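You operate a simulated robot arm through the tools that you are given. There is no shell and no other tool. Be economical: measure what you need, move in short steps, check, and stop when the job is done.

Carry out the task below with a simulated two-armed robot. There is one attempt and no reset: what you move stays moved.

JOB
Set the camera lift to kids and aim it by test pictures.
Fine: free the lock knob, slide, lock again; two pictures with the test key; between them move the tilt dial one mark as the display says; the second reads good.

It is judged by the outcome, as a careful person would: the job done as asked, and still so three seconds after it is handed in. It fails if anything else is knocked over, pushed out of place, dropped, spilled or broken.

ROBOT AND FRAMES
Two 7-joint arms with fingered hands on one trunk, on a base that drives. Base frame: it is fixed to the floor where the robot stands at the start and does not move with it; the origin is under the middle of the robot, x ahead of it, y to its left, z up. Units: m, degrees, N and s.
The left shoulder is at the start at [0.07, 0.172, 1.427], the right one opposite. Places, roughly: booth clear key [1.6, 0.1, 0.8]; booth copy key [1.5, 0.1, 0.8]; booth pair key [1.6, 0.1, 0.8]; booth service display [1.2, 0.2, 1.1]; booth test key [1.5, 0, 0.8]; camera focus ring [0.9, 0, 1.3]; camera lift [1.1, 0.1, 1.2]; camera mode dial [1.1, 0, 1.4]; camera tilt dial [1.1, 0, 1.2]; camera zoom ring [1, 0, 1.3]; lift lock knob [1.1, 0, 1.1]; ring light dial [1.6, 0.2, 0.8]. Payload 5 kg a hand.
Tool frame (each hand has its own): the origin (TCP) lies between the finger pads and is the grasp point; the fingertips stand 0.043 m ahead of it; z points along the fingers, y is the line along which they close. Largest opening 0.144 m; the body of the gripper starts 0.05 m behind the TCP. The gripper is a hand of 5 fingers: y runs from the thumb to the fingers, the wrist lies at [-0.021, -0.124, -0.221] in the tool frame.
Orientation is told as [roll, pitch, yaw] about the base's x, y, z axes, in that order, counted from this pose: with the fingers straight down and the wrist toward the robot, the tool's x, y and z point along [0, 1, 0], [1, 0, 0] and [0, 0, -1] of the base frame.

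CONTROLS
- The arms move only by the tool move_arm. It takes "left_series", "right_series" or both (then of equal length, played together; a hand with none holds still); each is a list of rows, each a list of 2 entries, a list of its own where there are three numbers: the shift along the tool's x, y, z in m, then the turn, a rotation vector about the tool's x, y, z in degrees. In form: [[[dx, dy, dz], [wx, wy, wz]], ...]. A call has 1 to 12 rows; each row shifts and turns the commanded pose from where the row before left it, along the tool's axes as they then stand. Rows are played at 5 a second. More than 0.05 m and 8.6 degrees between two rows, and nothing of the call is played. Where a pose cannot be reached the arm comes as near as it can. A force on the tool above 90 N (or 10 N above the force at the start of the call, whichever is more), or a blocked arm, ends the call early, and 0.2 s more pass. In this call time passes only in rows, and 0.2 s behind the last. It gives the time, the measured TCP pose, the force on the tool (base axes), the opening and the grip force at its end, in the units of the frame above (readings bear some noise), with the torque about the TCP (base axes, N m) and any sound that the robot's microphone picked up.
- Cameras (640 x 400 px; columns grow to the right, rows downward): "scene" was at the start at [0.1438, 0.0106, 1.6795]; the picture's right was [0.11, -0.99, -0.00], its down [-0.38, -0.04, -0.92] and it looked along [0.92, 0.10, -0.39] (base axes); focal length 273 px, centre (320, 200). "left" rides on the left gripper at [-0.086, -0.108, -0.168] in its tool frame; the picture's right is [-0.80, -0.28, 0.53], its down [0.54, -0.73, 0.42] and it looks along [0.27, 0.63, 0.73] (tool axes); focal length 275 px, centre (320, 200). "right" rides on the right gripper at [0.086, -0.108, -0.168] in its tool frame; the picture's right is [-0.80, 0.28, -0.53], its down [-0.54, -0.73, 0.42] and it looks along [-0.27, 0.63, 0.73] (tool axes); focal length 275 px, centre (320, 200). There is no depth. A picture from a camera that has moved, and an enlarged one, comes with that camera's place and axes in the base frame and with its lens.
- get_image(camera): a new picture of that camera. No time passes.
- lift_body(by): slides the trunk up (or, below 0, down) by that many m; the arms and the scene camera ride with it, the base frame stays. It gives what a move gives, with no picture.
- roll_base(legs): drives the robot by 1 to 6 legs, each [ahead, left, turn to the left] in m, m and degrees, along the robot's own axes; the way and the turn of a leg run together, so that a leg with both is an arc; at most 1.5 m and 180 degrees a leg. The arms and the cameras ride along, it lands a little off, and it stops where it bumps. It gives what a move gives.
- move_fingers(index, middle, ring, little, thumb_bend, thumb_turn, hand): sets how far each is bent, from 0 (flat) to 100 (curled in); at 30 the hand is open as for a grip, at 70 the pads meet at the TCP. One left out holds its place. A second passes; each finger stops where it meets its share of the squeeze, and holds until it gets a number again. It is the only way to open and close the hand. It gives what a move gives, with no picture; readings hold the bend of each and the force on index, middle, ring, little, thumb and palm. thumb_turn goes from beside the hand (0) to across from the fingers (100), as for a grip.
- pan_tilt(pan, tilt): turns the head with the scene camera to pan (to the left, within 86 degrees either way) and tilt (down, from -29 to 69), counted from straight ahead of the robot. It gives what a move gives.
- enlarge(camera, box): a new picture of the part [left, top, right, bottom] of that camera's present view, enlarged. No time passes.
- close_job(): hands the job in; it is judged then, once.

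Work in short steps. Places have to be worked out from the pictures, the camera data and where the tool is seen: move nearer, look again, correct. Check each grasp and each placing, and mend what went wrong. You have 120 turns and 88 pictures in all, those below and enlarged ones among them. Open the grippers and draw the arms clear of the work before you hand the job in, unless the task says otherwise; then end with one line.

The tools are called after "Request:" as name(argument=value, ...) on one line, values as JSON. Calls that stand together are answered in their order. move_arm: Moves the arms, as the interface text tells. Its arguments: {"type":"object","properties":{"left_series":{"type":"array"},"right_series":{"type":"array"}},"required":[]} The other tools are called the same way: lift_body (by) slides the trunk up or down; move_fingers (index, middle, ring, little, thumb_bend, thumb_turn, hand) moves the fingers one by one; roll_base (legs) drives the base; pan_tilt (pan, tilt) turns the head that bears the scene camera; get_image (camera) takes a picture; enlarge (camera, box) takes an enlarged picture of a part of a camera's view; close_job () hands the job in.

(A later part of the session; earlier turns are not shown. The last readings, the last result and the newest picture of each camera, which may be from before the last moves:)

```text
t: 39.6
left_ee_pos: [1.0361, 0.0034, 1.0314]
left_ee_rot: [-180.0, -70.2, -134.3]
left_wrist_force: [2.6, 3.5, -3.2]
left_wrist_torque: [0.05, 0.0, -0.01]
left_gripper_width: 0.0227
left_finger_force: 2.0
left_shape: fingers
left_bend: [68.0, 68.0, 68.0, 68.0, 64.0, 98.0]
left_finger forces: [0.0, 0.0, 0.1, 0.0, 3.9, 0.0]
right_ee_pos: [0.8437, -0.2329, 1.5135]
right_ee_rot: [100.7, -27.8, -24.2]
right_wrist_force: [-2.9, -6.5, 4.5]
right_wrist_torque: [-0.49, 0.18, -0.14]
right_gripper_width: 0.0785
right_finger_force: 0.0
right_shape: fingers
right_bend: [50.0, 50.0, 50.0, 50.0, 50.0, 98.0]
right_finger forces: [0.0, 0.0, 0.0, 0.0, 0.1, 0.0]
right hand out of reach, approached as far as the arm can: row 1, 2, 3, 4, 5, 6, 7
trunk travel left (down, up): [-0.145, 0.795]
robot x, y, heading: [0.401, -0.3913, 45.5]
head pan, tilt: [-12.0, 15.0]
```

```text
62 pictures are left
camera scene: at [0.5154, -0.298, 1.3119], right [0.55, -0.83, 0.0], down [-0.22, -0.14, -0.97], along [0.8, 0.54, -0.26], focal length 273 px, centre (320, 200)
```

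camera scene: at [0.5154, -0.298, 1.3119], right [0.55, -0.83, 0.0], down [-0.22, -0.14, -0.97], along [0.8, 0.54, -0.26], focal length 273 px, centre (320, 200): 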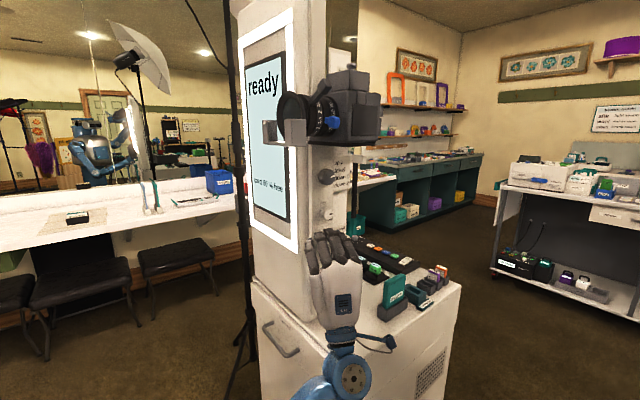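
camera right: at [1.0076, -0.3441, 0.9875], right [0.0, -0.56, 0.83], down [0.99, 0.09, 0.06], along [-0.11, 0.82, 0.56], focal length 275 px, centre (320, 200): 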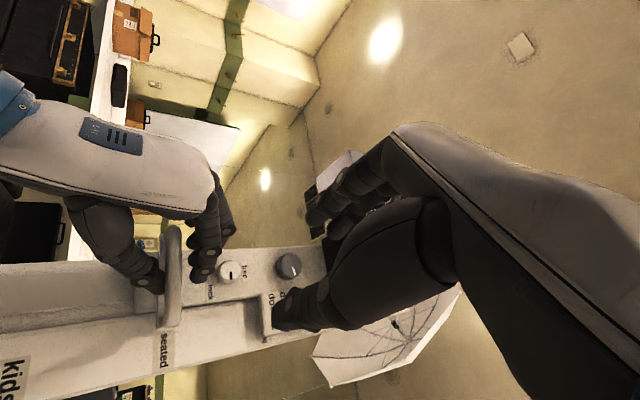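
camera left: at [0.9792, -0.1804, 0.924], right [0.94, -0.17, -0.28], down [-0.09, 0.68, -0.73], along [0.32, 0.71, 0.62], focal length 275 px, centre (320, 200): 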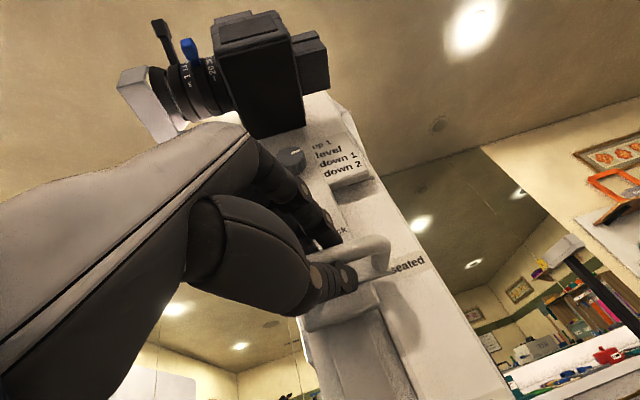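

The right arm was blocked for a moment; I check that the camera on the lift is undisturbed.

Request:
enlarge(camera="scene", box=[240, 50, 400, 240])

Request:
get_image(camera="right")

```text
2.11 times, centred on (320, 145) of scene
camera zoom: at [0.5154, -0.298, 1.3119], right [0.55, -0.83, 0.0], down [-0.22, -0.14, -0.97], along [0.8, 0.54, -0.26], focal length 576 px, centre (320, 316)
```

zoom: 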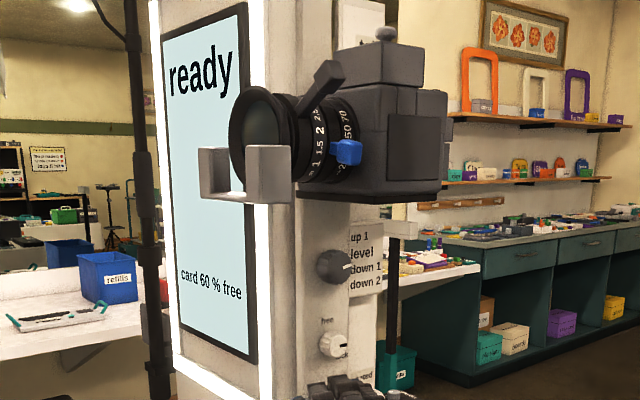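

```text
60 pictures are left
camera right: at [0.6587, -0.3471, 1.5103], right [0.45, -0.62, -0.65], down [-0.18, 0.65, -0.74], along [0.87, 0.45, 0.18], focal length 275 px, centre (320, 200)
```

right: 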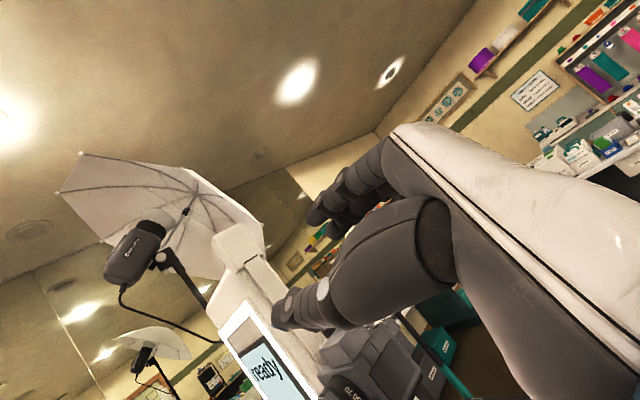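

Nothing was disturbed. The right hand is now in a handshake pose (fingers right, thumb left) pointing along the booth-side normal. I lower it to ~0.25 m out from the knob.

Request:
move_arm(right_series=[[[-0.0472, -0.0107, 0.0022], [0, 0, 0]], [[-0.0472, -0.0107, 0.0022], [0, 0, 0]], [[-0.0472, -0.0107, 0.0022], [0, 0, 0]], [[-0.0472, -0.0107, 0.0022], [0, 0, 0]], [[-0.0472, -0.0107, 0.0022], [0, 0, 0]], [[-0.0472, -0.0107, 0.0022], [0, 0, 0]], [[-0.0472, -0.0107, 0.0022], [0, 0, 0]], [[-0.0472, -0.0107, 0.0022], [0, 0, 0]], [[-0.0472, -0.0107, 0.0022], [0, 0, 0]]])

Request:
get_image(camera="scene")

```text
t: 41.6
left_ee_pos: [1.0359, 0.0018, 1.0326]
left_ee_rot: [180.0, -70.2, -134.3]
left_wrist_force: [1.5, 1.9, -2.4]
left_wrist_torque: [-0.01, 0.06, 0.09]
left_gripper_width: 0.0237
left_finger_force: 2.0
left_shape: fingers
left_bend: [68.0, 68.0, 68.0, 68.0, 63.0, 98.0]
left_finger forces: [0.0, 0.1, 0.0, 0.0, 3.8, 0.1]
right_ee_pos: [0.9711, -0.1451, 1.3737]
right_ee_rot: [102.5, -28.6, -24.9]
right_wrist_force: [0.6, 0.6, -0.8]
right_wrist_torque: [0.02, 0.0, 0.0]
right_gripper_width: 0.0785
right_finger_force: 0.0
right_shape: fingers
right_bend: [50.0, 50.0, 50.0, 50.0, 50.0, 98.0]
right_finger forces: [0.1, 0.1, 0.0, 0.0, 0.0, 0.0]
right hand out of reach, approached as far as the arm can: row 1, 2, 3, 4, 5, 6, 7, 8, 9
trunk travel left (down, up): [-0.145, 0.795]
robot x, y, heading: [0.3983, -0.3898, 45.8]
head pan, tilt: [-12.0, 15.0]
```

```text
59 pictures are left
camera scene: at [0.5148, -0.2988, 1.3121], right [0.55, -0.83, 0.0], down [-0.22, -0.14, -0.97], along [0.8, 0.54, -0.26], focal length 273 px, centre (320, 200)
```

scene: 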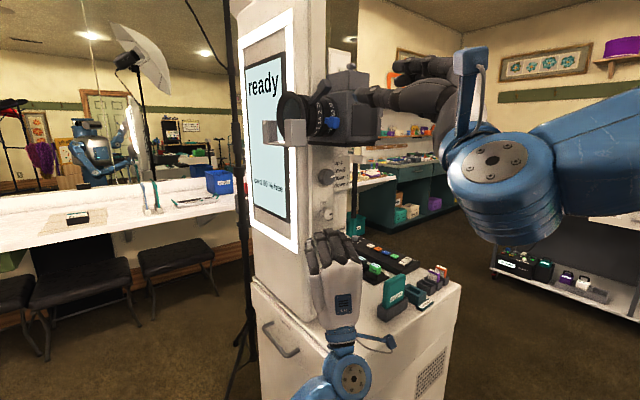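

The right arm is in a cramped branch. I back it away from the camera, yaw the hand toward the robot's own heading (more natural), then look at it again.

Request:
move_arm(right_series=[[[0, 0, -0.04], [0, 0, 0]], [[0, 0, -0.04], [0, 0, 0]], [[0, 0, -0.02], [-5.5, -2.8, -1.2]], [[0, 0, 0], [-5.5, -2.8, -1.2]], [[0, 0, 0], [-5.5, -2.8, -1.2]], [[0, 0, 0], [-5.5, -2.8, -1.2]]])

Request:
get_image(camera="scene")

```text
t: 43.0
left_ee_pos: [1.0357, 0.0027, 1.0331]
left_ee_rot: [-180.0, -70.2, -134.4]
left_wrist_force: [-1.3, 2.7, -3.3]
left_wrist_torque: [-0.02, 0.11, 0.06]
left_gripper_width: 0.023
left_finger_force: 1.9
left_shape: fingers
left_bend: [68.0, 68.0, 68.0, 68.0, 64.0, 98.0]
left_finger forces: [0.0, 0.0, 0.0, 0.0, 4.4, 0.0]
right_ee_pos: [0.9809, -0.1947, 1.4086]
right_ee_rot: [103.4, -28.2, -50.8]
right_wrist_force: [0.5, 0.7, -1.4]
right_wrist_torque: [-0.01, 0.01, 0.0]
right_gripper_width: 0.0787
right_finger_force: 0.1
right_shape: fingers
right_bend: [50.0, 50.0, 50.0, 50.0, 50.0, 98.0]
right_finger forces: [0.1, 0.0, 0.1, 0.1, 0.0, 0.0]
right hand out of reach, approached as far as the arm can: row 1, 2, 3
trunk travel left (down, up): [-0.145, 0.795]
robot x, y, heading: [0.4012, -0.3901, 45.5]
head pan, tilt: [-12.0, 15.0]
```

```text
58 pictures are left
camera scene: at [0.5156, -0.2982, 1.3119], right [0.55, -0.83, 0.0], down [-0.22, -0.14, -0.97], along [0.8, 0.53, -0.26], focal length 273 px, centre (320, 200)
```

scene: 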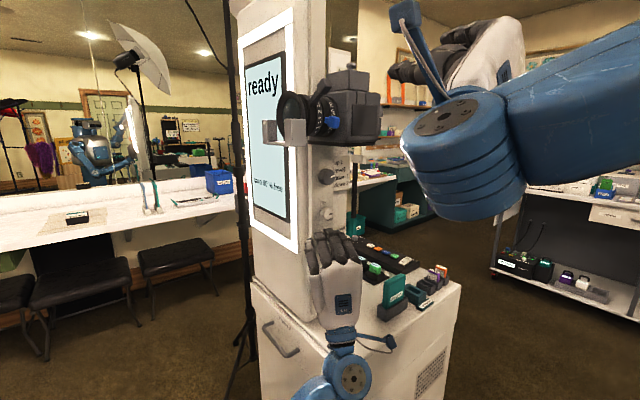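

The elbow sits high to the right. I lower the hand at this heading and see whether the arm settles.

Request:
move_arm(right_series=[[[-0.037, -0.02, -0.007], [0, 0, 0]], [[-0.037, -0.02, -0.007], [0, 0, 0]], [[-0.037, -0.02, -0.007], [0, 0, 0]], [[-0.037, -0.02, -0.007], [0, 0, 0]], [[-0.037, -0.02, -0.007], [0, 0, 0]], [[-0.037, -0.02, -0.007], [0, 0, 0]]])

Request:
get_image(camera="scene")

```text
t: 44.4
left_ee_pos: [1.0348, 0.0026, 1.0322]
left_ee_rot: [180.0, -70.3, -134.3]
left_wrist_force: [0.4, 3.1, -4.0]
left_wrist_torque: [-0.03, 0.12, 0.04]
left_gripper_width: 0.0234
left_finger_force: 2.2
left_shape: fingers
left_bend: [68.0, 68.0, 68.0, 68.0, 63.0, 98.0]
left_finger forces: [0.1, 0.0, 0.0, 0.0, 4.8, 0.0]
right_ee_pos: [1.0654, -0.1622, 1.2332]
right_ee_rot: [103.3, -28.4, -50.2]
right_wrist_force: [0.0, -0.3, 0.2]
right_wrist_torque: [-0.04, 0.0, -0.02]
right_gripper_width: 0.0783
right_finger_force: 0.2
right_shape: fingers
right_bend: [50.0, 50.0, 50.0, 50.0, 50.0, 98.0]
right_finger forces: [0.1, 0.1, 0.0, 0.0, 0.0, 0.0]
right hand out of reach, approached as far as the arm can: row 1, 2, 3, 4, 5, 6
trunk travel left (down, up): [-0.145, 0.795]
robot x, y, heading: [0.4004, -0.391, 45.7]
head pan, tilt: [-12.0, 15.0]
```

```text
57 pictures are left
camera scene: at [0.5148, -0.299, 1.3121], right [0.55, -0.83, 0.0], down [-0.22, -0.14, -0.97], along [0.8, 0.54, -0.26], focal length 273 px, centre (320, 200)
```

scene: 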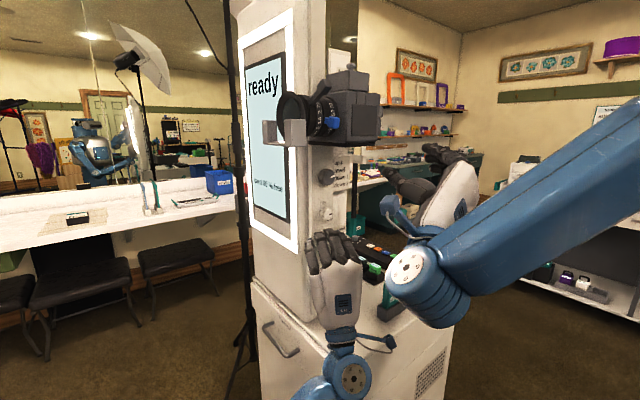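

The robot stands too close for the right arm. I open the left hand, level it, withdraw it, and will back the robot off.

Request:
move_fingers(hand="left", index=46, middle=46, ring=46, little=46, thumb_bend=45)

Request:
move_arm(left_series=[[[0, 0, 0], [5, 0, 0]], [[0, 0, 0], [5, 0, 0]], [[0, 0, 0], [5, 0, 0]], [[0, 0, 0], [5, 0, 0]], [[0, 0, -0.04], [0, 0, 0]], [[0, 0, -0.04], [0, 0, 0]], [[0, 0, -0.04], [0, 0, 0]]], right_series=[[[0, 0, 0], [0, 0, 0]], [[0, 0, 0], [0, 0, 0]], [[0, 0, 0], [0, 0, 0]], [[0, 0, 0], [0, 0, 0]], [[0, 0, -0.03], [0, 0, 0]], [[0, 0, -0.03], [0, 0, 0]], [[0, 0, -0.03], [0, 0, 0]]])

Request:
roll_base(legs=[[-0.09, 0.114, 0]])

Request:
pan_tilt(pan=-15, tilt=15)

Request:
get_image(camera="scene")

```text
t: 45.4
left_ee_pos: [1.0367, 0.0023, 1.033]
left_ee_rot: [-180.1, -70.2, -134.2]
left_wrist_force: [0.6, -0.5, -0.2]
left_wrist_torque: [0.02, 0.03, -0.01]
left_gripper_width: 0.0941
left_finger_force: 0.0
left_shape: fingers
left_bend: [46.0, 46.0, 46.0, 46.0, 45.0, 98.0]
left_finger forces: [0.0, 0.0, 0.0, 0.0, 0.0, 0.1]
right_ee_pos: [1.0632, -0.163, 1.2346]
right_ee_rot: [103.3, -28.3, -50.2]
right_wrist_force: [0.2, 0.5, -0.9]
right_wrist_torque: [0.01, -0.01, -0.01]
right_gripper_width: 0.0786
right_finger_force: 0.0
right_shape: fingers
right_bend: [50.0, 50.0, 50.0, 50.0, 50.0, 98.0]
right_finger forces: [0.0, 0.0, 0.0, 0.0, 0.1, 0.0]
trunk travel left (down, up): [-0.145, 0.795]
robot x, y, heading: [0.4004, -0.3845, 45.6]
head pan, tilt: [-12.0, 15.0]
```

```text
t: 47.1
left_ee_pos: [0.9478, -0.0697, 1.0937]
left_ee_rot: [167.1, -81.9, -120.0]
left_wrist_force: [0.7, 0.2, -0.3]
left_wrist_torque: [0.0, -0.01, 0.03]
left_gripper_width: 0.0947
left_finger_force: 0.0
left_shape: fingers
left_bend: [46.0, 46.0, 46.0, 46.0, 45.0, 97.0]
left_finger forces: [0.0, 0.0, 0.0, 0.0, 0.0, 0.0]
right_ee_pos: [1.0595, -0.1757, 1.2379]
right_ee_rot: [103.5, -28.2, -50.6]
right_wrist_force: [0.5, 1.1, 0.1]
right_wrist_torque: [0.04, -0.03, 0.01]
right_gripper_width: 0.0787
right_finger_force: 0.1
right_shape: fingers
right_bend: [50.0, 50.0, 50.0, 50.0, 50.0, 98.0]
right_finger forces: [0.1, 0.1, 0.0, 0.1, 0.1, 0.0]
right hand out of reach, approached as far as the arm can: row 5, 6, 7
trunk travel left (down, up): [-0.145, 0.795]
robot x, y, heading: [0.4005, -0.3877, 45.8]
head pan, tilt: [-12.0, 15.0]
stopped in row 7 (left hand): the arm was blocked; the commanded pose is now the measured one
```

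```text
t: 48.5
left_ee_pos: [0.802, -0.0532, 1.0947]
left_ee_rot: [167.4, -81.8, -120.3]
left_wrist_force: [-1.0, -0.7, 0.5]
left_wrist_torque: [-0.01, 0.0, -0.01]
left_gripper_width: 0.0949
left_finger_force: 0.1
left_shape: fingers
left_bend: [46.0, 46.0, 46.0, 46.0, 45.0, 97.0]
left_finger forces: [0.0, 0.0, 0.0, 0.1, 0.0, 0.1]
right_ee_pos: [0.9138, -0.161, 1.2404]
right_ee_rot: [103.6, -28.2, -50.5]
right_wrist_force: [-0.6, 0.3, 0.8]
right_wrist_torque: [0.0, 0.04, -0.07]
right_gripper_width: 0.0785
right_finger_force: 0.0
right_shape: fingers
right_bend: [50.0, 50.0, 50.0, 50.0, 50.0, 98.0]
right_finger forces: [0.1, 0.0, 0.0, 0.1, 0.0, 0.0]
trunk travel left (down, up): [-0.145, 0.795]
robot x, y, heading: [0.2575, -0.3722, 45.9]
head pan, tilt: [-12.0, 15.0]
```

```text
t: 49.1
left_ee_pos: [0.8024, -0.0526, 1.0945]
left_ee_rot: [166.8, -81.8, -119.6]
left_wrist_force: [0.2, 0.0, 0.3]
left_wrist_torque: [0.01, -0.01, -0.01]
left_gripper_width: 0.0946
left_finger_force: 0.0
left_shape: fingers
left_bend: [46.0, 46.0, 46.0, 46.0, 45.0, 97.0]
left_finger forces: [0.0, 0.1, 0.0, 0.1, 0.0, 0.1]
right_ee_pos: [0.9143, -0.1603, 1.2391]
right_ee_rot: [103.6, -28.2, -50.4]
right_wrist_force: [0.4, -0.3, -0.3]
right_wrist_torque: [0.03, -0.01, 0.0]
right_gripper_width: 0.0787
right_finger_force: 0.1
right_shape: fingers
right_bend: [50.0, 50.0, 50.0, 50.0, 50.0, 98.0]
right_finger forces: [0.0, 0.1, 0.0, 0.1, 0.1, 0.0]
trunk travel left (down, up): [-0.145, 0.795]
robot x, y, heading: [0.2545, -0.3704, 45.9]
head pan, tilt: [-15.0, 15.0]
```

```text
56 pictures are left
camera scene: at [0.3731, -0.2888, 1.3122], right [0.51, -0.86, 0.0], down [-0.22, -0.13, -0.97], along [0.83, 0.49, -0.26], focal length 273 px, centre (320, 200)
```

scene: 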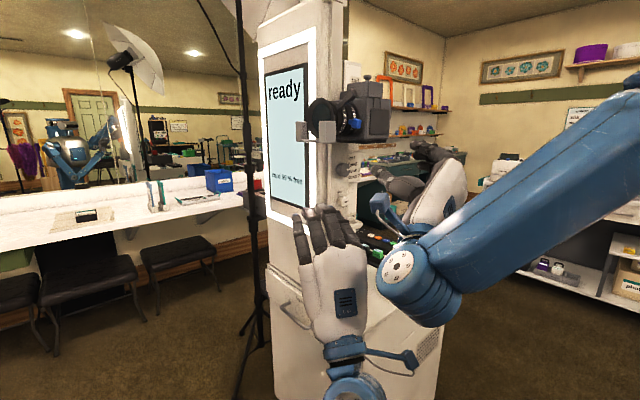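

There's more room now. I roll the right hand clockwise toward the start angle for the knob and watch for limits.

Request:
move_arm(right_series=[[[0, 0, 0], [0, 0, 8]], [[0, 0, 0], [0, 0, 8]], [[0, 0, 0], [0, 0, 8]], [[0, 0, 0], [0, 0, 8]], [[0, 0, 0], [0, 0, 8]], [[0, 0, 0], [0, 0, 8]], [[0, 0, 0], [0, 0, 8]], [[0, 0, 0], [0, 0, 8]]])

Request:
get_image(camera="scene")

```text
t: 50.9
left_ee_pos: [0.8035, -0.0533, 1.0941]
left_ee_rot: [166.7, -81.8, -119.5]
left_wrist_force: [-0.9, 0.0, 0.5]
left_wrist_torque: [-0.02, 0.02, -0.02]
left_gripper_width: 0.0947
left_finger_force: 0.1
left_shape: fingers
left_bend: [46.0, 46.0, 46.0, 46.0, 45.0, 97.0]
left_finger forces: [0.0, 0.0, 0.1, 0.0, 0.0, 0.1]
right_ee_pos: [0.9156, -0.1603, 1.2394]
right_ee_rot: [104.5, 34.4, -35.6]
right_wrist_force: [0.0, 0.3, 0.5]
right_wrist_torque: [0.0, 0.02, 0.01]
right_gripper_width: 0.0784
right_finger_force: 0.1
right_shape: fingers
right_bend: [50.0, 50.0, 50.0, 50.0, 50.0, 98.0]
right_finger forces: [0.1, 0.1, 0.0, 0.0, 0.1, 0.1]
trunk travel left (down, up): [-0.145, 0.795]
robot x, y, heading: [0.2564, -0.3737, 46.0]
head pan, tilt: [-15.0, 15.0]
```

```text
55 pictures are left
camera scene: at [0.3732, -0.2894, 1.3122], right [0.51, -0.86, 0.0], down [-0.22, -0.13, -0.97], along [0.83, 0.49, -0.26], focal length 273 px, centre (320, 200)
```

scene: 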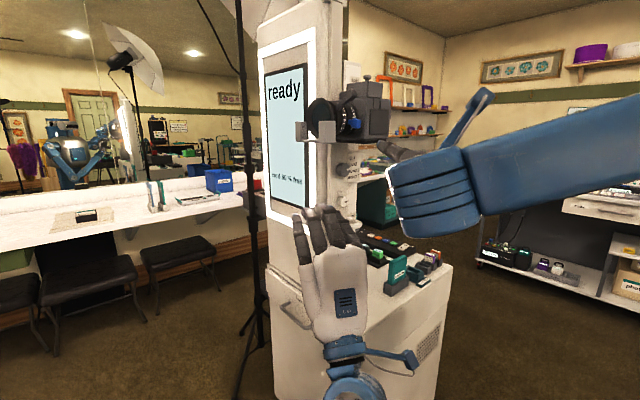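

Supination works in this stance. I drop the left hand out of the way, bring the right hand to ~0.13 m before the knob and level/yaw it.

Request:
move_arm(left_series=[[[0, -0.03, -0.01], [0, 0, 0]], [[0, -0.03, -0.01], [0, 0, 0]], [[0, -0.03, -0.01], [0, 0, 0]], [[0, -0.03, 0], [0, 0, 0]], [[0, 0, 0], [0, 0, 0]], [[0, 0, 0], [0, 0, 0]], [[0, 0, 0], [0, 0, 0]], [[0, 0, 0], [0, 0, 0]]], right_series=[[[-0.027, 0.018, 0.0194], [0, 0, 0]], [[-0.027, 0.018, 0.0194], [0, 0, 0]], [[-0.027, 0.018, 0.0194], [0, 0, 0]], [[-0.027, 0.018, 0.0194], [0, 0, 0]], [[-0.027, 0.018, 0.0194], [0, 0, 0]], [[0, 0, 0], [1.7, -6.1, 1]], [[0, 0, 0], [1.7, -6.1, 1]], [[0, 0, 0], [1.7, -6.1, 1]]])

Request:
get_image(camera="scene")

Request:
get_image(camera="right")

```text
t: 52.7
left_ee_pos: [0.7913, -0.06, 0.9701]
left_ee_rot: [166.8, -81.8, -119.7]
left_wrist_force: [0.2, -0.9, 0.2]
left_wrist_torque: [-0.03, -0.02, 0.0]
left_gripper_width: 0.0947
left_finger_force: 0.1
left_shape: fingers
left_bend: [46.0, 46.0, 46.0, 46.0, 45.0, 97.0]
left_finger forces: [0.0, 0.0, 0.0, 0.1, 0.1, 0.0]
right_ee_pos: [1.0002, -0.0672, 1.1012]
right_ee_rot: [90.0, 36.6, -29.0]
right_wrist_force: [0.2, -1.5, -0.6]
right_wrist_torque: [0.01, 0.01, 0.02]
right_gripper_width: 0.0785
right_finger_force: 0.1
right_shape: fingers
right_bend: [50.0, 50.0, 50.0, 50.0, 50.0, 98.0]
right_finger forces: [0.0, 0.1, 0.1, 0.1, 0.0, 0.1]
trunk travel left (down, up): [-0.145, 0.795]
robot x, y, heading: [0.2535, -0.3733, 46.0]
head pan, tilt: [-15.0, 15.0]
```

```text
54 pictures are left
camera scene: at [0.3732, -0.2901, 1.3123], right [0.51, -0.86, 0.0], down [-0.22, -0.13, -0.97], along [0.83, 0.5, -0.26], focal length 273 px, centre (320, 200)
```

scene: 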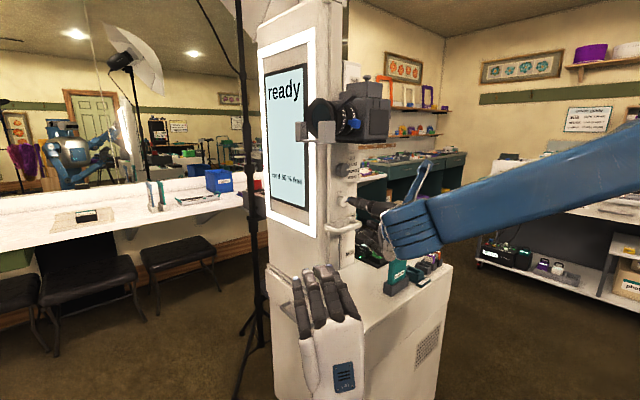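

```text
53 pictures are left
camera right: at [0.8877, -0.1949, 1.2341], right [-0.47, -0.35, -0.81], down [-0.59, 0.81, 0.0], along [0.66, 0.47, -0.59], focal length 275 px, centre (320, 200)
```

right: 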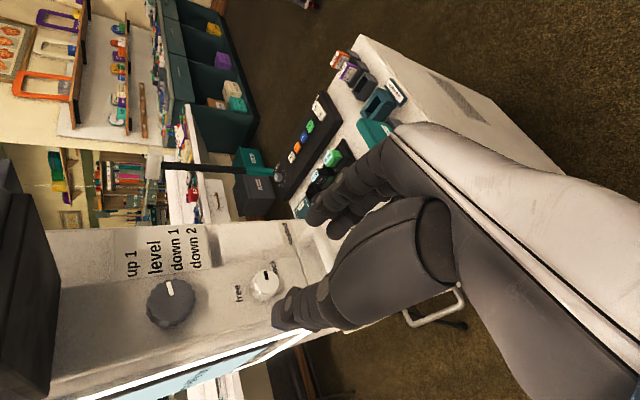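

Very good pose, and the hand camera sees both knobs. I enlarge to read the lock and dial marks.

Request:
enlarge(camera="right", box=[110, 210, 310, 335])

```text
3.20 times, centred on (210, 272) of right
camera zoom: at [0.8877, -0.1949, 1.2341], right [-0.47, -0.35, -0.81], down [-0.59, 0.81, 0.0], along [0.66, 0.47, -0.59], focal length 881 px, centre (672, -32)
```

zoom: 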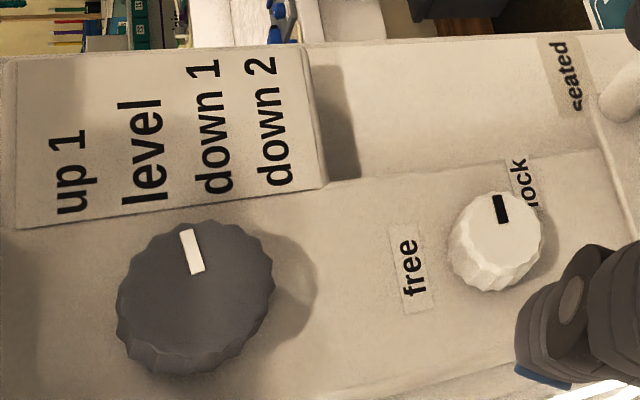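

Lock knob pointer is at 3 o'clock with "free" at 12 o'clock. I advance 0.09 m toward the knob and check.

Request:
move_arm(right_series=[[[0, 0.005, 0.03], [0, 0, 0]], [[0, 0, 0.03], [0, 0, 0]], [[0, 0, 0.03], [0, 0, 0]]])

Request:
get_image(camera="right")

Request:
enlarge(camera="scene", box=[300, 130, 420, 260])

```text
t: 53.5
left_ee_pos: [0.7929, -0.0729, 0.9715]
left_ee_rot: [166.5, -81.6, -120.1]
left_wrist_force: [0.0, -0.3, -0.2]
left_wrist_torque: [0.0, -0.02, 0.02]
left_gripper_width: 0.0947
left_finger_force: 0.0
left_shape: fingers
left_bend: [46.0, 46.0, 46.0, 46.0, 45.0, 97.0]
left_finger forces: [0.0, 0.0, 0.0, 0.1, 0.0, 0.1]
right_ee_pos: [1.0474, -0.0218, 1.0876]
right_ee_rot: [88.3, 36.9, -31.6]
right_wrist_force: [-23.2, -53.1, -5.0]
right_wrist_torque: [-3.18, 1.22, -0.2]
right_gripper_width: 0.0787
right_finger_force: 29.3
right_shape: fingers
right_bend: [50.0, 52.0, 43.0, 50.0, 50.0, 98.0]
right_finger forces: [0.1, 4.1, 56.0, 0.0, 0.1, 0.0]
trunk travel left (down, up): [-0.145, 0.795]
robot x, y, heading: [0.2548, -0.3738, 45.1]
head pan, tilt: [-15.0, 15.0]
stopped in row 3 (right hand): the force on the tool passed its limit at 104 N (the readings are from after the stop); the commanded pose is now the measured one
```

```text
51 pictures are left
camera right: at [0.9325, -0.1434, 1.2247], right [-0.5, -0.35, -0.79], down [-0.57, 0.82, -0.01], along [0.66, 0.45, -0.61], focal length 275 px, centre (320, 200)
```

right: 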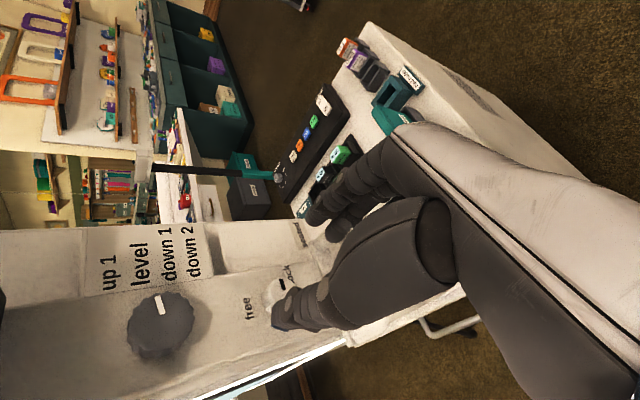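

```text
3.08 times, centred on (360, 195) of scene
camera zoom: at [0.3709, -0.2989, 1.3127], right [0.5, -0.87, 0.0], down [-0.22, -0.13, -0.97], along [0.84, 0.49, -0.26], focal length 841 px, centre (197, 215)
```

zoom: 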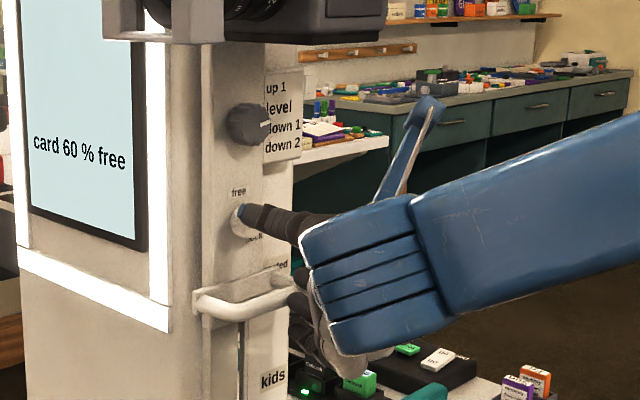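

The ring finger touched the handle's end. I back off and roll the hand so the fingers are level right of the knob (y horizontal), above the handle.

Request:
move_arm(right_series=[[[0, 0, -0.03], [0, 0, 0]], [[0, 0, -0.03], [0, 0, 0]], [[0, 0, 0], [0, 0, -8.4]], [[0, 0, 0], [0, 0, -8.4]], [[0, 0, 0], [0, 0, -8.4]], [[0, 0, 0], [0, 0, -8.4]]])

Request:
get_image(camera="right")

Request:
enlarge(camera="scene", box=[300, 130, 420, 260])

```text
t: 54.9
left_ee_pos: [0.7921, -0.0649, 0.97]
left_ee_rot: [167.1, -81.8, -120.4]
left_wrist_force: [0.3, -0.5, -0.5]
left_wrist_torque: [0.02, -0.01, 0.04]
left_gripper_width: 0.0945
left_finger_force: 0.0
left_shape: fingers
left_bend: [46.0, 46.0, 46.0, 46.0, 45.0, 97.0]
left_finger forces: [0.0, 0.1, 0.0, 0.1, 0.1, 0.0]
right_ee_pos: [1.016, -0.0611, 1.0905]
right_ee_rot: [88.9, 3.1, -30.0]
right_wrist_force: [0.2, -0.2, -0.3]
right_wrist_torque: [-0.01, 0.0, 0.02]
right_gripper_width: 0.0787
right_finger_force: 0.1
right_shape: fingers
right_bend: [50.0, 50.0, 48.0, 50.0, 50.0, 98.0]
right_finger forces: [0.0, 0.1, 0.0, 0.0, 0.0, 0.0]
trunk travel left (down, up): [-0.145, 0.795]
robot x, y, heading: [0.2617, -0.3743, 45.1]
head pan, tilt: [-15.0, 15.0]
```

```text
49 pictures are left
camera right: at [0.8433, -0.15, 1.1843], right [-0.07, -0.6, -0.8], down [-0.45, 0.73, -0.51], along [0.89, 0.32, -0.32], focal length 275 px, centre (320, 200)
```

right: 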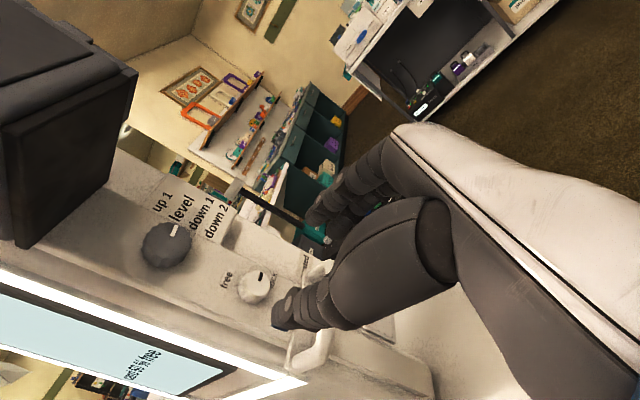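

```text
3.08 times, centred on (360, 195) of scene
camera zoom: at [0.3729, -0.2914, 1.3121], right [0.51, -0.86, 0.0], down [-0.22, -0.13, -0.97], along [0.83, 0.49, -0.26], focal length 841 px, centre (197, 215)
```

zoom: 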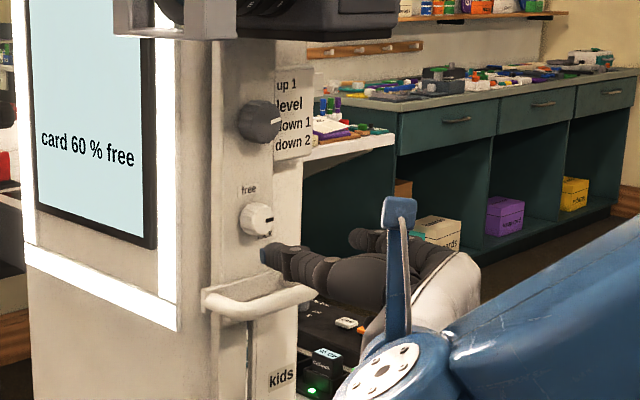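

Knob confirmed at (1.066, 0.05, 1.10); the TCP needs 12 mm left and 9 mm up. I align and advance.

Request:
move_arm(right_series=[[[0.009, -0.012, 0], [0, 0, 0]], [[0, 0, 0.03], [0, 0, 0]], [[0, 0, 0.03], [0, 0, 0]], [[0, 0, 0.02], [0, 0, 0]]])

Request:
get_image(camera="right")

Request:
enlarge(camera="scene", box=[310, 160, 400, 240])

```text
t: 55.9
left_ee_pos: [0.7888, -0.0717, 0.9742]
left_ee_rot: [167.4, -81.4, -120.9]
left_wrist_force: [0.4, 0.2, -0.5]
left_wrist_torque: [0.01, 0.02, 0.03]
left_gripper_width: 0.0947
left_finger_force: 0.1
left_shape: fingers
left_bend: [46.0, 46.0, 46.0, 46.0, 45.0, 97.0]
left_finger forces: [0.1, 0.0, 0.0, 0.0, 0.0, 0.1]
right_ee_pos: [1.0447, 0.0046, 1.1002]
right_ee_rot: [88.9, 3.3, -30.4]
right_wrist_force: [-36.2, -46.8, 0.1]
right_wrist_torque: [-3.29, 2.56, -2.51]
right_gripper_width: 0.0789
right_finger_force: 27.3
right_shape: fingers
right_bend: [50.0, 50.0, 48.0, 50.0, 50.0, 98.0]
right_finger forces: [0.0, 0.1, 0.0, 54.8, 0.0, 0.0]
trunk travel left (down, up): [-0.145, 0.795]
robot x, y, heading: [0.2528, -0.3769, 45.1]
head pan, tilt: [-15.0, 15.0]
```

```text
47 pictures are left
camera right: at [0.8714, -0.0851, 1.1953], right [-0.07, -0.59, -0.8], down [-0.44, 0.74, -0.51], along [0.89, 0.32, -0.32], focal length 275 px, centre (320, 200)
```

right: 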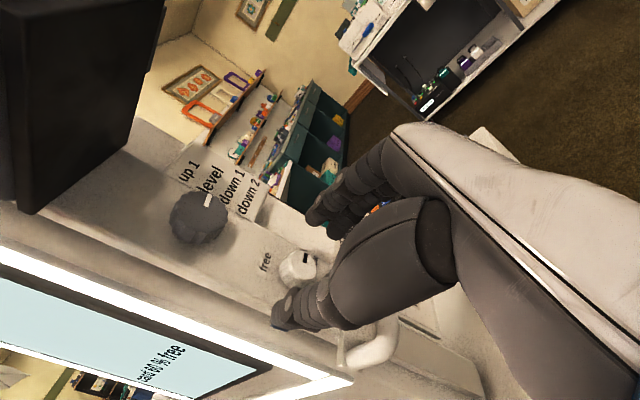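

```text
5.00 times, centred on (355, 200) of scene
camera zoom: at [0.3681, -0.2989, 1.313], right [0.5, -0.86, 0.0], down [-0.22, -0.13, -0.97], along [0.84, 0.49, -0.25], focal length 1367 px, centre (145, 200)
```

zoom: 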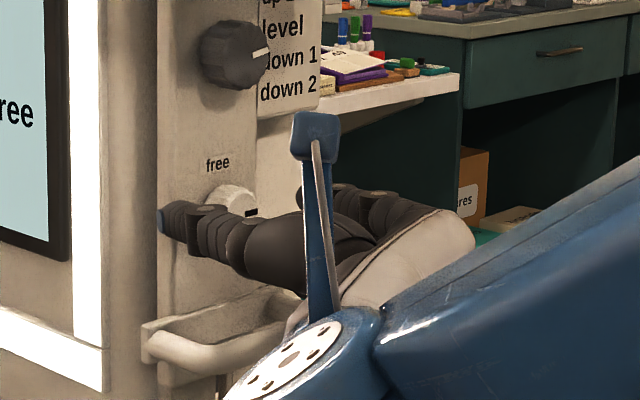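

The little finger presses on the handle's right end. I back off 2.5 cm, roll 16° CCW and raise a little so it clears, then come in again.

Request:
move_arm(right_series=[[[0, 0, -0.03], [0, 0, 0]], [[0.005, 0, 0], [0, 0, -8.4]], [[0, 0, 0], [0, 0, -8.4]], [[0, 0, 0], [0, 0, -4]], [[0, 0, 0.02], [0, 0, 0]], [[0, 0, 0.015], [0, 0, 0]]])

Request:
get_image(camera="right")

Request:
enlarge(camera="scene", box=[310, 160, 400, 240])

```text
t: 57.3
left_ee_pos: [0.7918, -0.0646, 0.9706]
left_ee_rot: [167.2, -81.7, -120.5]
left_wrist_force: [0.7, 0.5, 0.3]
left_wrist_torque: [0.0, 0.04, 0.03]
left_gripper_width: 0.0948
left_finger_force: 0.1
left_shape: fingers
left_bend: [46.0, 46.0, 46.0, 46.0, 45.0, 97.0]
left_finger forces: [0.0, 0.0, 0.0, 0.0, 0.0, 0.0]
right_ee_pos: [1.0497, 0.0198, 1.1045]
right_ee_rot: [88.8, -8.1, -29.8]
right_wrist_force: [-1.1, -0.6, -0.6]
right_wrist_torque: [-0.1, -0.02, 0.13]
right_gripper_width: 0.0809
right_finger_force: 0.6
right_shape: fingers
right_bend: [50.0, 50.0, 48.0, 50.0, 49.0, 98.0]
right_finger forces: [0.1, 0.1, 0.0, 0.0, 1.9, 0.0]
right hand out of reach, approached as far as the arm can: row 3, 4
trunk travel left (down, up): [-0.145, 0.795]
robot x, y, heading: [0.2557, -0.3745, 45.2]
head pan, tilt: [-15.0, 15.0]
```

```text
45 pictures are left
camera right: at [0.8624, -0.0635, 1.177], right [0.07, -0.67, -0.74], down [-0.35, 0.68, -0.65], along [0.93, 0.3, -0.19], focal length 275 px, centre (320, 200)
```

right: 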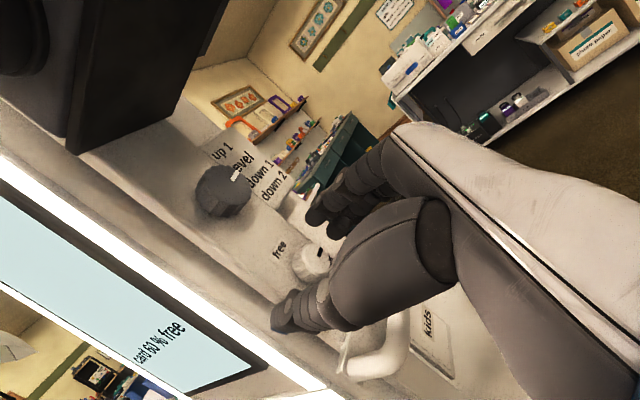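

```text
5.00 times, centred on (355, 200) of scene
camera zoom: at [0.3723, -0.2916, 1.3122], right [0.51, -0.86, 0.0], down [-0.22, -0.13, -0.97], along [0.83, 0.49, -0.26], focal length 1367 px, centre (145, 200)
```

zoom: 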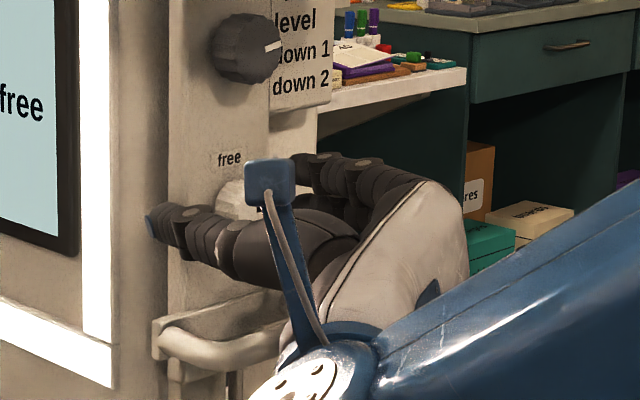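

The knob is now between thumb and fingers. I pinch it.

Request:
move_fingers(hand="right", index=66, middle=66, ring=66, little=60, thumb_bend=66)

Request:
get_image(camera="right")

Request:
enlarge(camera="scene", box=[310, 160, 400, 240])

```text
t: 58.3
left_ee_pos: [0.7902, -0.0639, 0.9706]
left_ee_rot: [167.7, -81.8, -121.0]
left_wrist_force: [0.3, 0.5, 0.0]
left_wrist_torque: [-0.01, -0.01, -0.03]
left_gripper_width: 0.0949
left_finger_force: 0.0
left_shape: fingers
left_bend: [46.0, 46.0, 46.0, 46.0, 45.0, 97.0]
left_finger forces: [0.0, 0.1, 0.1, 0.1, 0.0, 0.0]
right_ee_pos: [1.0474, 0.0216, 1.1043]
right_ee_rot: [88.8, -8.1, -29.6]
right_wrist_force: [-16.0, 3.6, -2.7]
right_wrist_torque: [-0.33, -0.15, 0.82]
right_gripper_width: 0.0515
right_finger_force: 12.3
right_shape: fingers
right_bend: [64.0, 66.0, 66.0, 59.0, 55.0, 98.0]
right_finger forces: [2.1, 0.6, 0.1, 2.5, 19.5, 0.0]
trunk travel left (down, up): [-0.145, 0.795]
robot x, y, heading: [0.2535, -0.3757, 45.4]
head pan, tilt: [-15.0, 15.0]
```

```text
43 pictures are left
camera right: at [0.8608, -0.0623, 1.1774], right [0.07, -0.67, -0.74], down [-0.35, 0.67, -0.65], along [0.93, 0.3, -0.19], focal length 275 px, centre (320, 200)
```

right: 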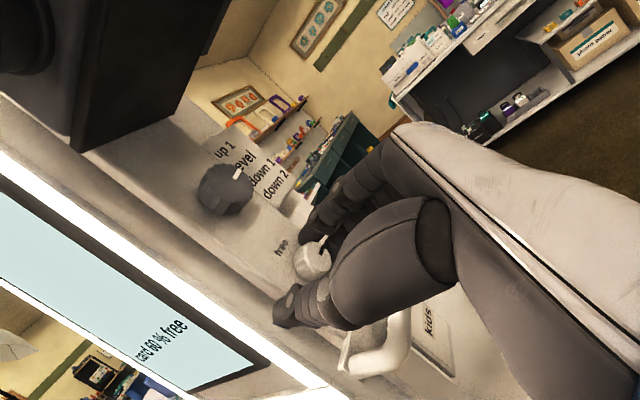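

```text
5.00 times, centred on (355, 200) of scene
camera zoom: at [0.371, -0.2907, 1.3122], right [0.51, -0.86, 0.0], down [-0.22, -0.13, -0.97], along [0.83, 0.49, -0.26], focal length 1367 px, centre (145, 200)
```

zoom: 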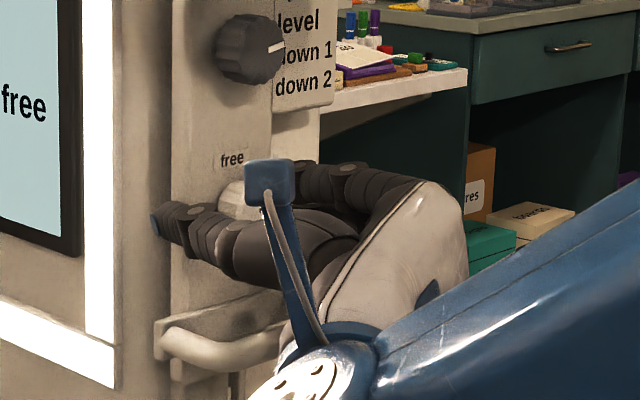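

The knob sits ~1 cm toward the thumb. I shift to centre, tighten the fingers, and try turning CCW.

Request:
move_arm(right_series=[[[0, -0.009, 0], [0, 0, 0]]])

Request:
move_fingers(hand="right", index=72, middle=72, ring=72, thumb_bend=68)

Request:
move_arm(right_series=[[[0, 0, 0], [0, 0, -8]], [[0, 0, 0], [0, 0, -8]], [[0, 0, 0], [0, 0, -8]]])

Request:
get_image(camera="right")

```text
t: 58.7
left_ee_pos: [0.7923, -0.0642, 0.9707]
left_ee_rot: [167.2, -81.8, -120.5]
left_wrist_force: [0.1, -0.2, 1.0]
left_wrist_torque: [0.0, -0.02, 0.02]
left_gripper_width: 0.0946
left_finger_force: 0.0
left_shape: fingers
left_bend: [46.0, 46.0, 46.0, 46.0, 45.0, 97.0]
left_finger forces: [0.1, 0.0, 0.0, 0.0, 0.1, 0.0]
right_ee_pos: [1.0428, 0.0229, 1.1031]
right_ee_rot: [88.9, -8.1, -30.0]
right_wrist_force: [-1.1, 1.4, 2.2]
right_wrist_torque: [-0.32, -0.44, 0.17]
right_gripper_width: 0.0512
right_finger_force: 13.0
right_shape: fingers
right_bend: [62.0, 65.0, 66.0, 59.0, 56.0, 98.0]
right_finger forces: [5.7, 2.4, 0.1, 4.8, 12.6, 0.1]
trunk travel left (down, up): [-0.145, 0.795]
robot x, y, heading: [0.2559, -0.3726, 45.2]
head pan, tilt: [-15.0, 15.0]
```

```text
t: 59.7
left_ee_pos: [0.7916, -0.0653, 0.9699]
left_ee_rot: [166.8, -81.8, -120.1]
left_wrist_force: [-0.1, 0.9, -0.7]
left_wrist_torque: [0.0, 0.02, 0.01]
left_gripper_width: 0.0948
left_finger_force: 0.0
left_shape: fingers
left_bend: [46.0, 46.0, 46.0, 46.0, 45.0, 97.0]
left_finger forces: [0.0, 0.0, 0.0, 0.0, 0.0, 0.1]
right_ee_pos: [1.0435, 0.0222, 1.1018]
right_ee_rot: [88.9, -7.9, -29.9]
right_wrist_force: [11.2, -3.6, 6.2]
right_wrist_torque: [-0.3, -0.54, -0.21]
right_gripper_width: 0.0505
right_finger_force: 21.2
right_shape: fingers
right_bend: [62.0, 65.0, 72.0, 59.0, 57.0, 97.0]
right_finger forces: [12.9, 9.7, 0.0, 5.8, 14.9, 0.1]
trunk travel left (down, up): [-0.145, 0.795]
robot x, y, heading: [0.2577, -0.3754, 45.5]
head pan, tilt: [-15.0, 15.0]
```

```text
t: 60.5
left_ee_pos: [0.7922, -0.0649, 0.97]
left_ee_rot: [166.7, -81.7, -120.0]
left_wrist_force: [0.2, 0.5, 0.1]
left_wrist_torque: [-0.04, -0.03, 0.01]
left_gripper_width: 0.0945
left_finger_force: 0.0
left_shape: fingers
left_bend: [46.0, 46.0, 46.0, 46.0, 45.0, 97.0]
left_finger forces: [0.0, 0.0, 0.0, 0.0, 0.0, 0.1]
right_ee_pos: [1.0432, 0.0226, 1.1026]
right_ee_rot: [88.9, -7.9, -29.8]
right_wrist_force: [11.5, -5.6, 5.8]
right_wrist_torque: [-0.29, -0.55, -0.28]
right_gripper_width: 0.0504
right_finger_force: 22.0
right_shape: fingers
right_bend: [62.0, 65.0, 72.0, 59.0, 57.0, 97.0]
right_finger forces: [13.2, 9.9, 0.0, 5.9, 14.6, 0.0]
right hand out of reach, approached as far as the arm can: row 1, 2, 3
trunk travel left (down, up): [-0.145, 0.795]
robot x, y, heading: [0.2527, -0.3747, 45.4]
head pan, tilt: [-15.0, 15.0]
```

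```text
41 pictures are left
camera right: at [0.8561, -0.0599, 1.1752], right [0.07, -0.67, -0.74], down [-0.35, 0.68, -0.65], along [0.93, 0.3, -0.19], focal length 275 px, centre (320, 200)
```

right: 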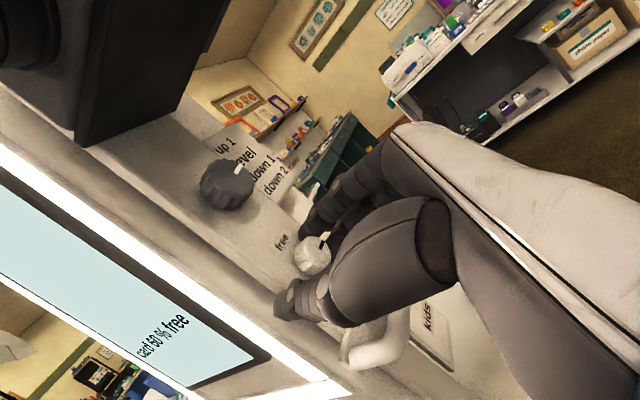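

The grip is good but the arm's roll is at its limit in this elbow-high branch. I release, retract, and re-home the right arm to a fingers-down pose to get a natural elbow.

Request:
move_fingers(hand="right", index=48, middle=48, ring=48, little=48, thumb_bend=48)

Request:
move_arm(right_series=[[[0, 0, -0.04], [0, 0, 0]], [[0, 0, -0.04], [0, 0, 0]], [[0, 0, -0.04], [0, 0, 0]], [[0, 0.03, -0.03], [0, -8.5, 0]], [[0, 0.03, -0.03], [0, -8.5, 0]], [[0, 0.03, 0], [0, -8.5, 0]], [[0, 0.03, 0], [0, -8.5, 0]], [[0, 0, 0], [0, -8.5, 0]], [[0, 0, 0], [0, -8.5, 0]], [[0, 0, 0], [0, -8.5, 0]], [[0, 0, 0], [0, -8.5, 0]], [[0, 0, 0], [0, -8.5, 0]]])

Request:
get_image(camera="scene")

```text
t: 61.5
left_ee_pos: [0.7908, -0.0662, 0.9707]
left_ee_rot: [167.2, -81.8, -120.4]
left_wrist_force: [0.0, -0.5, -0.8]
left_wrist_torque: [0.0, -0.01, 0.01]
left_gripper_width: 0.0948
left_finger_force: 0.1
left_shape: fingers
left_bend: [46.0, 46.0, 46.0, 46.0, 45.0, 97.0]
left_finger forces: [0.0, 0.0, 0.1, 0.0, 0.0, 0.0]
right_ee_pos: [1.0409, 0.0231, 1.1028]
right_ee_rot: [88.8, -8.0, -29.8]
right_wrist_force: [-0.9, 0.6, 2.4]
right_wrist_torque: [-0.01, -0.06, 0.04]
right_gripper_width: 0.0855
right_finger_force: 0.6
right_shape: fingers
right_bend: [48.0, 48.0, 48.0, 49.0, 48.0, 97.0]
right_finger forces: [0.1, 0.0, 0.0, 1.6, 0.1, 0.0]
trunk travel left (down, up): [-0.145, 0.795]
robot x, y, heading: [0.2561, -0.3745, 45.4]
head pan, tilt: [-15.0, 15.0]
```

```text
t: 64.1
left_ee_pos: [0.7928, -0.0647, 0.9702]
left_ee_rot: [166.8, -81.9, -120.1]
left_wrist_force: [-0.1, -0.2, -0.2]
left_wrist_torque: [0.05, -0.01, 0.02]
left_gripper_width: 0.0948
left_finger_force: 0.1
left_shape: fingers
left_bend: [46.0, 46.0, 46.0, 46.0, 45.0, 97.0]
left_finger forces: [0.0, 0.0, 0.0, 0.0, 0.1, 0.1]
right_ee_pos: [1.0551, -0.1896, 1.1264]
right_ee_rot: [12.2, -7.9, -29.8]
right_wrist_force: [0.4, -0.6, -1.1]
right_wrist_torque: [-0.03, 0.03, 0.0]
right_gripper_width: 0.0856
right_finger_force: 0.0
right_shape: fingers
right_bend: [48.0, 48.0, 48.0, 48.0, 48.0, 98.0]
right_finger forces: [0.0, 0.1, 0.1, 0.1, 0.1, 0.0]
trunk travel left (down, up): [-0.145, 0.795]
robot x, y, heading: [0.2554, -0.3745, 45.4]
head pan, tilt: [-15.0, 15.0]
```

```text
40 pictures are left
camera scene: at [0.3742, -0.2907, 1.3119], right [0.51, -0.86, 0.0], down [-0.22, -0.13, -0.97], along [0.83, 0.49, -0.26], focal length 273 px, centre (320, 200)
```

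scene: 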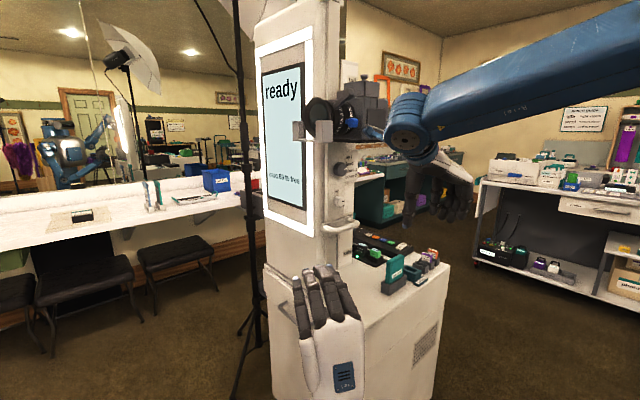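

Now I yaw it to the fingers-down, wrist-toward-robot pose.

Request:
move_arm(right_series=[[[0, 0, 0], [0, -6, -8.3]], [[0, 0, 0], [0, -6, -8.3]], [[0, 0, 0], [0, 0, -8.3]], [[0, 0, 0], [0, 0, -8.3]], [[0, 0, 0], [0, 0, -8.3]], [[0, 0, 0], [0, 0, -8.3]], [[0, 0, 0], [0, 0, -8.3]], [[0, 0, 0], [0, 0, -8.3]], [[0, 0, 0], [0, 0, -8.3]]])

Request:
get_image(camera="scene")

```text
refused: row 1 steps farther than a row can; nothing moved
```

```text
39 pictures are left
camera scene: at [0.3742, -0.2907, 1.3119], right [0.51, -0.86, 0.0], down [-0.22, -0.13, -0.97], along [0.83, 0.49, -0.26], focal length 273 px, centre (320, 200)
```

scene: 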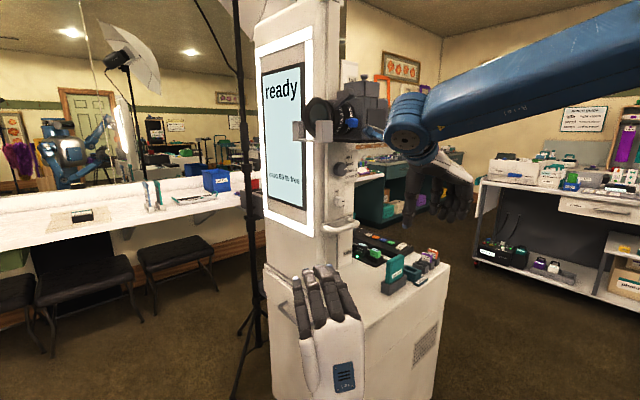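

The row was too large; I split it.

Request:
move_arm(right_series=[[[0, 0, 0], [0, -6, 0]], [[0, 0, 0], [0, -6, 0]], [[0, 0, 0], [0, 0, -8.3]], [[0, 0, 0], [0, 0, -8.3]], [[0, 0, 0], [0, 0, -8.3]], [[0, 0, 0], [0, 0, -8.3]], [[0, 0, 0], [0, 0, -8.3]], [[0, 0, 0], [0, 0, -8.3]], [[0, 0, 0], [0, 0, -8.3]], [[0, 0, 0], [0, 0, -8.3]], [[0, 0, 0], [0, 0, -8.3]]])

Request:
get_image(camera="scene")

```text
t: 66.5
left_ee_pos: [0.7925, -0.0652, 0.9706]
left_ee_rot: [166.8, -81.7, -120.1]
left_wrist_force: [0.0, 0.0, 0.1]
left_wrist_torque: [-0.01, -0.06, 0.04]
left_gripper_width: 0.0949
left_finger_force: 0.1
left_shape: fingers
left_bend: [46.0, 46.0, 46.0, 46.0, 45.0, 97.0]
left_finger forces: [0.0, 0.0, 0.1, 0.1, 0.0, 0.1]
right_ee_pos: [1.0545, -0.1914, 1.1252]
right_ee_rot: [-7.5, -2.5, 45.2]
right_wrist_force: [-0.3, -0.1, 0.1]
right_wrist_torque: [0.01, 0.05, -0.01]
right_gripper_width: 0.0855
right_finger_force: 0.1
right_shape: fingers
right_bend: [48.0, 48.0, 48.0, 48.0, 48.0, 97.0]
right_finger forces: [0.0, 0.0, 0.0, 0.1, 0.0, 0.0]
trunk travel left (down, up): [-0.145, 0.795]
robot x, y, heading: [0.2561, -0.3714, 45.4]
head pan, tilt: [-15.0, 15.0]
```

```text
38 pictures are left
camera scene: at [0.3736, -0.2919, 1.3121], right [0.51, -0.86, 0.0], down [-0.22, -0.13, -0.97], along [0.83, 0.49, -0.26], focal length 273 px, centre (320, 200)
```

scene: 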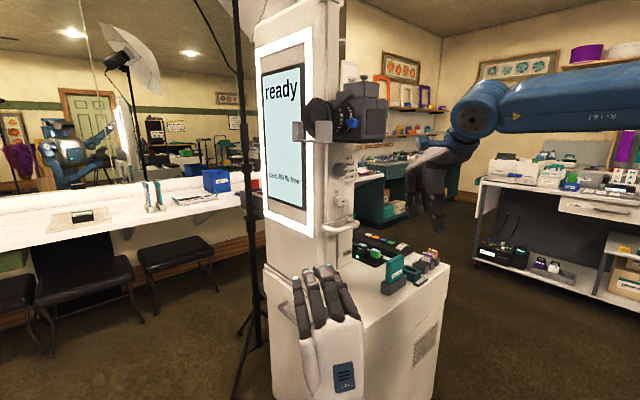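

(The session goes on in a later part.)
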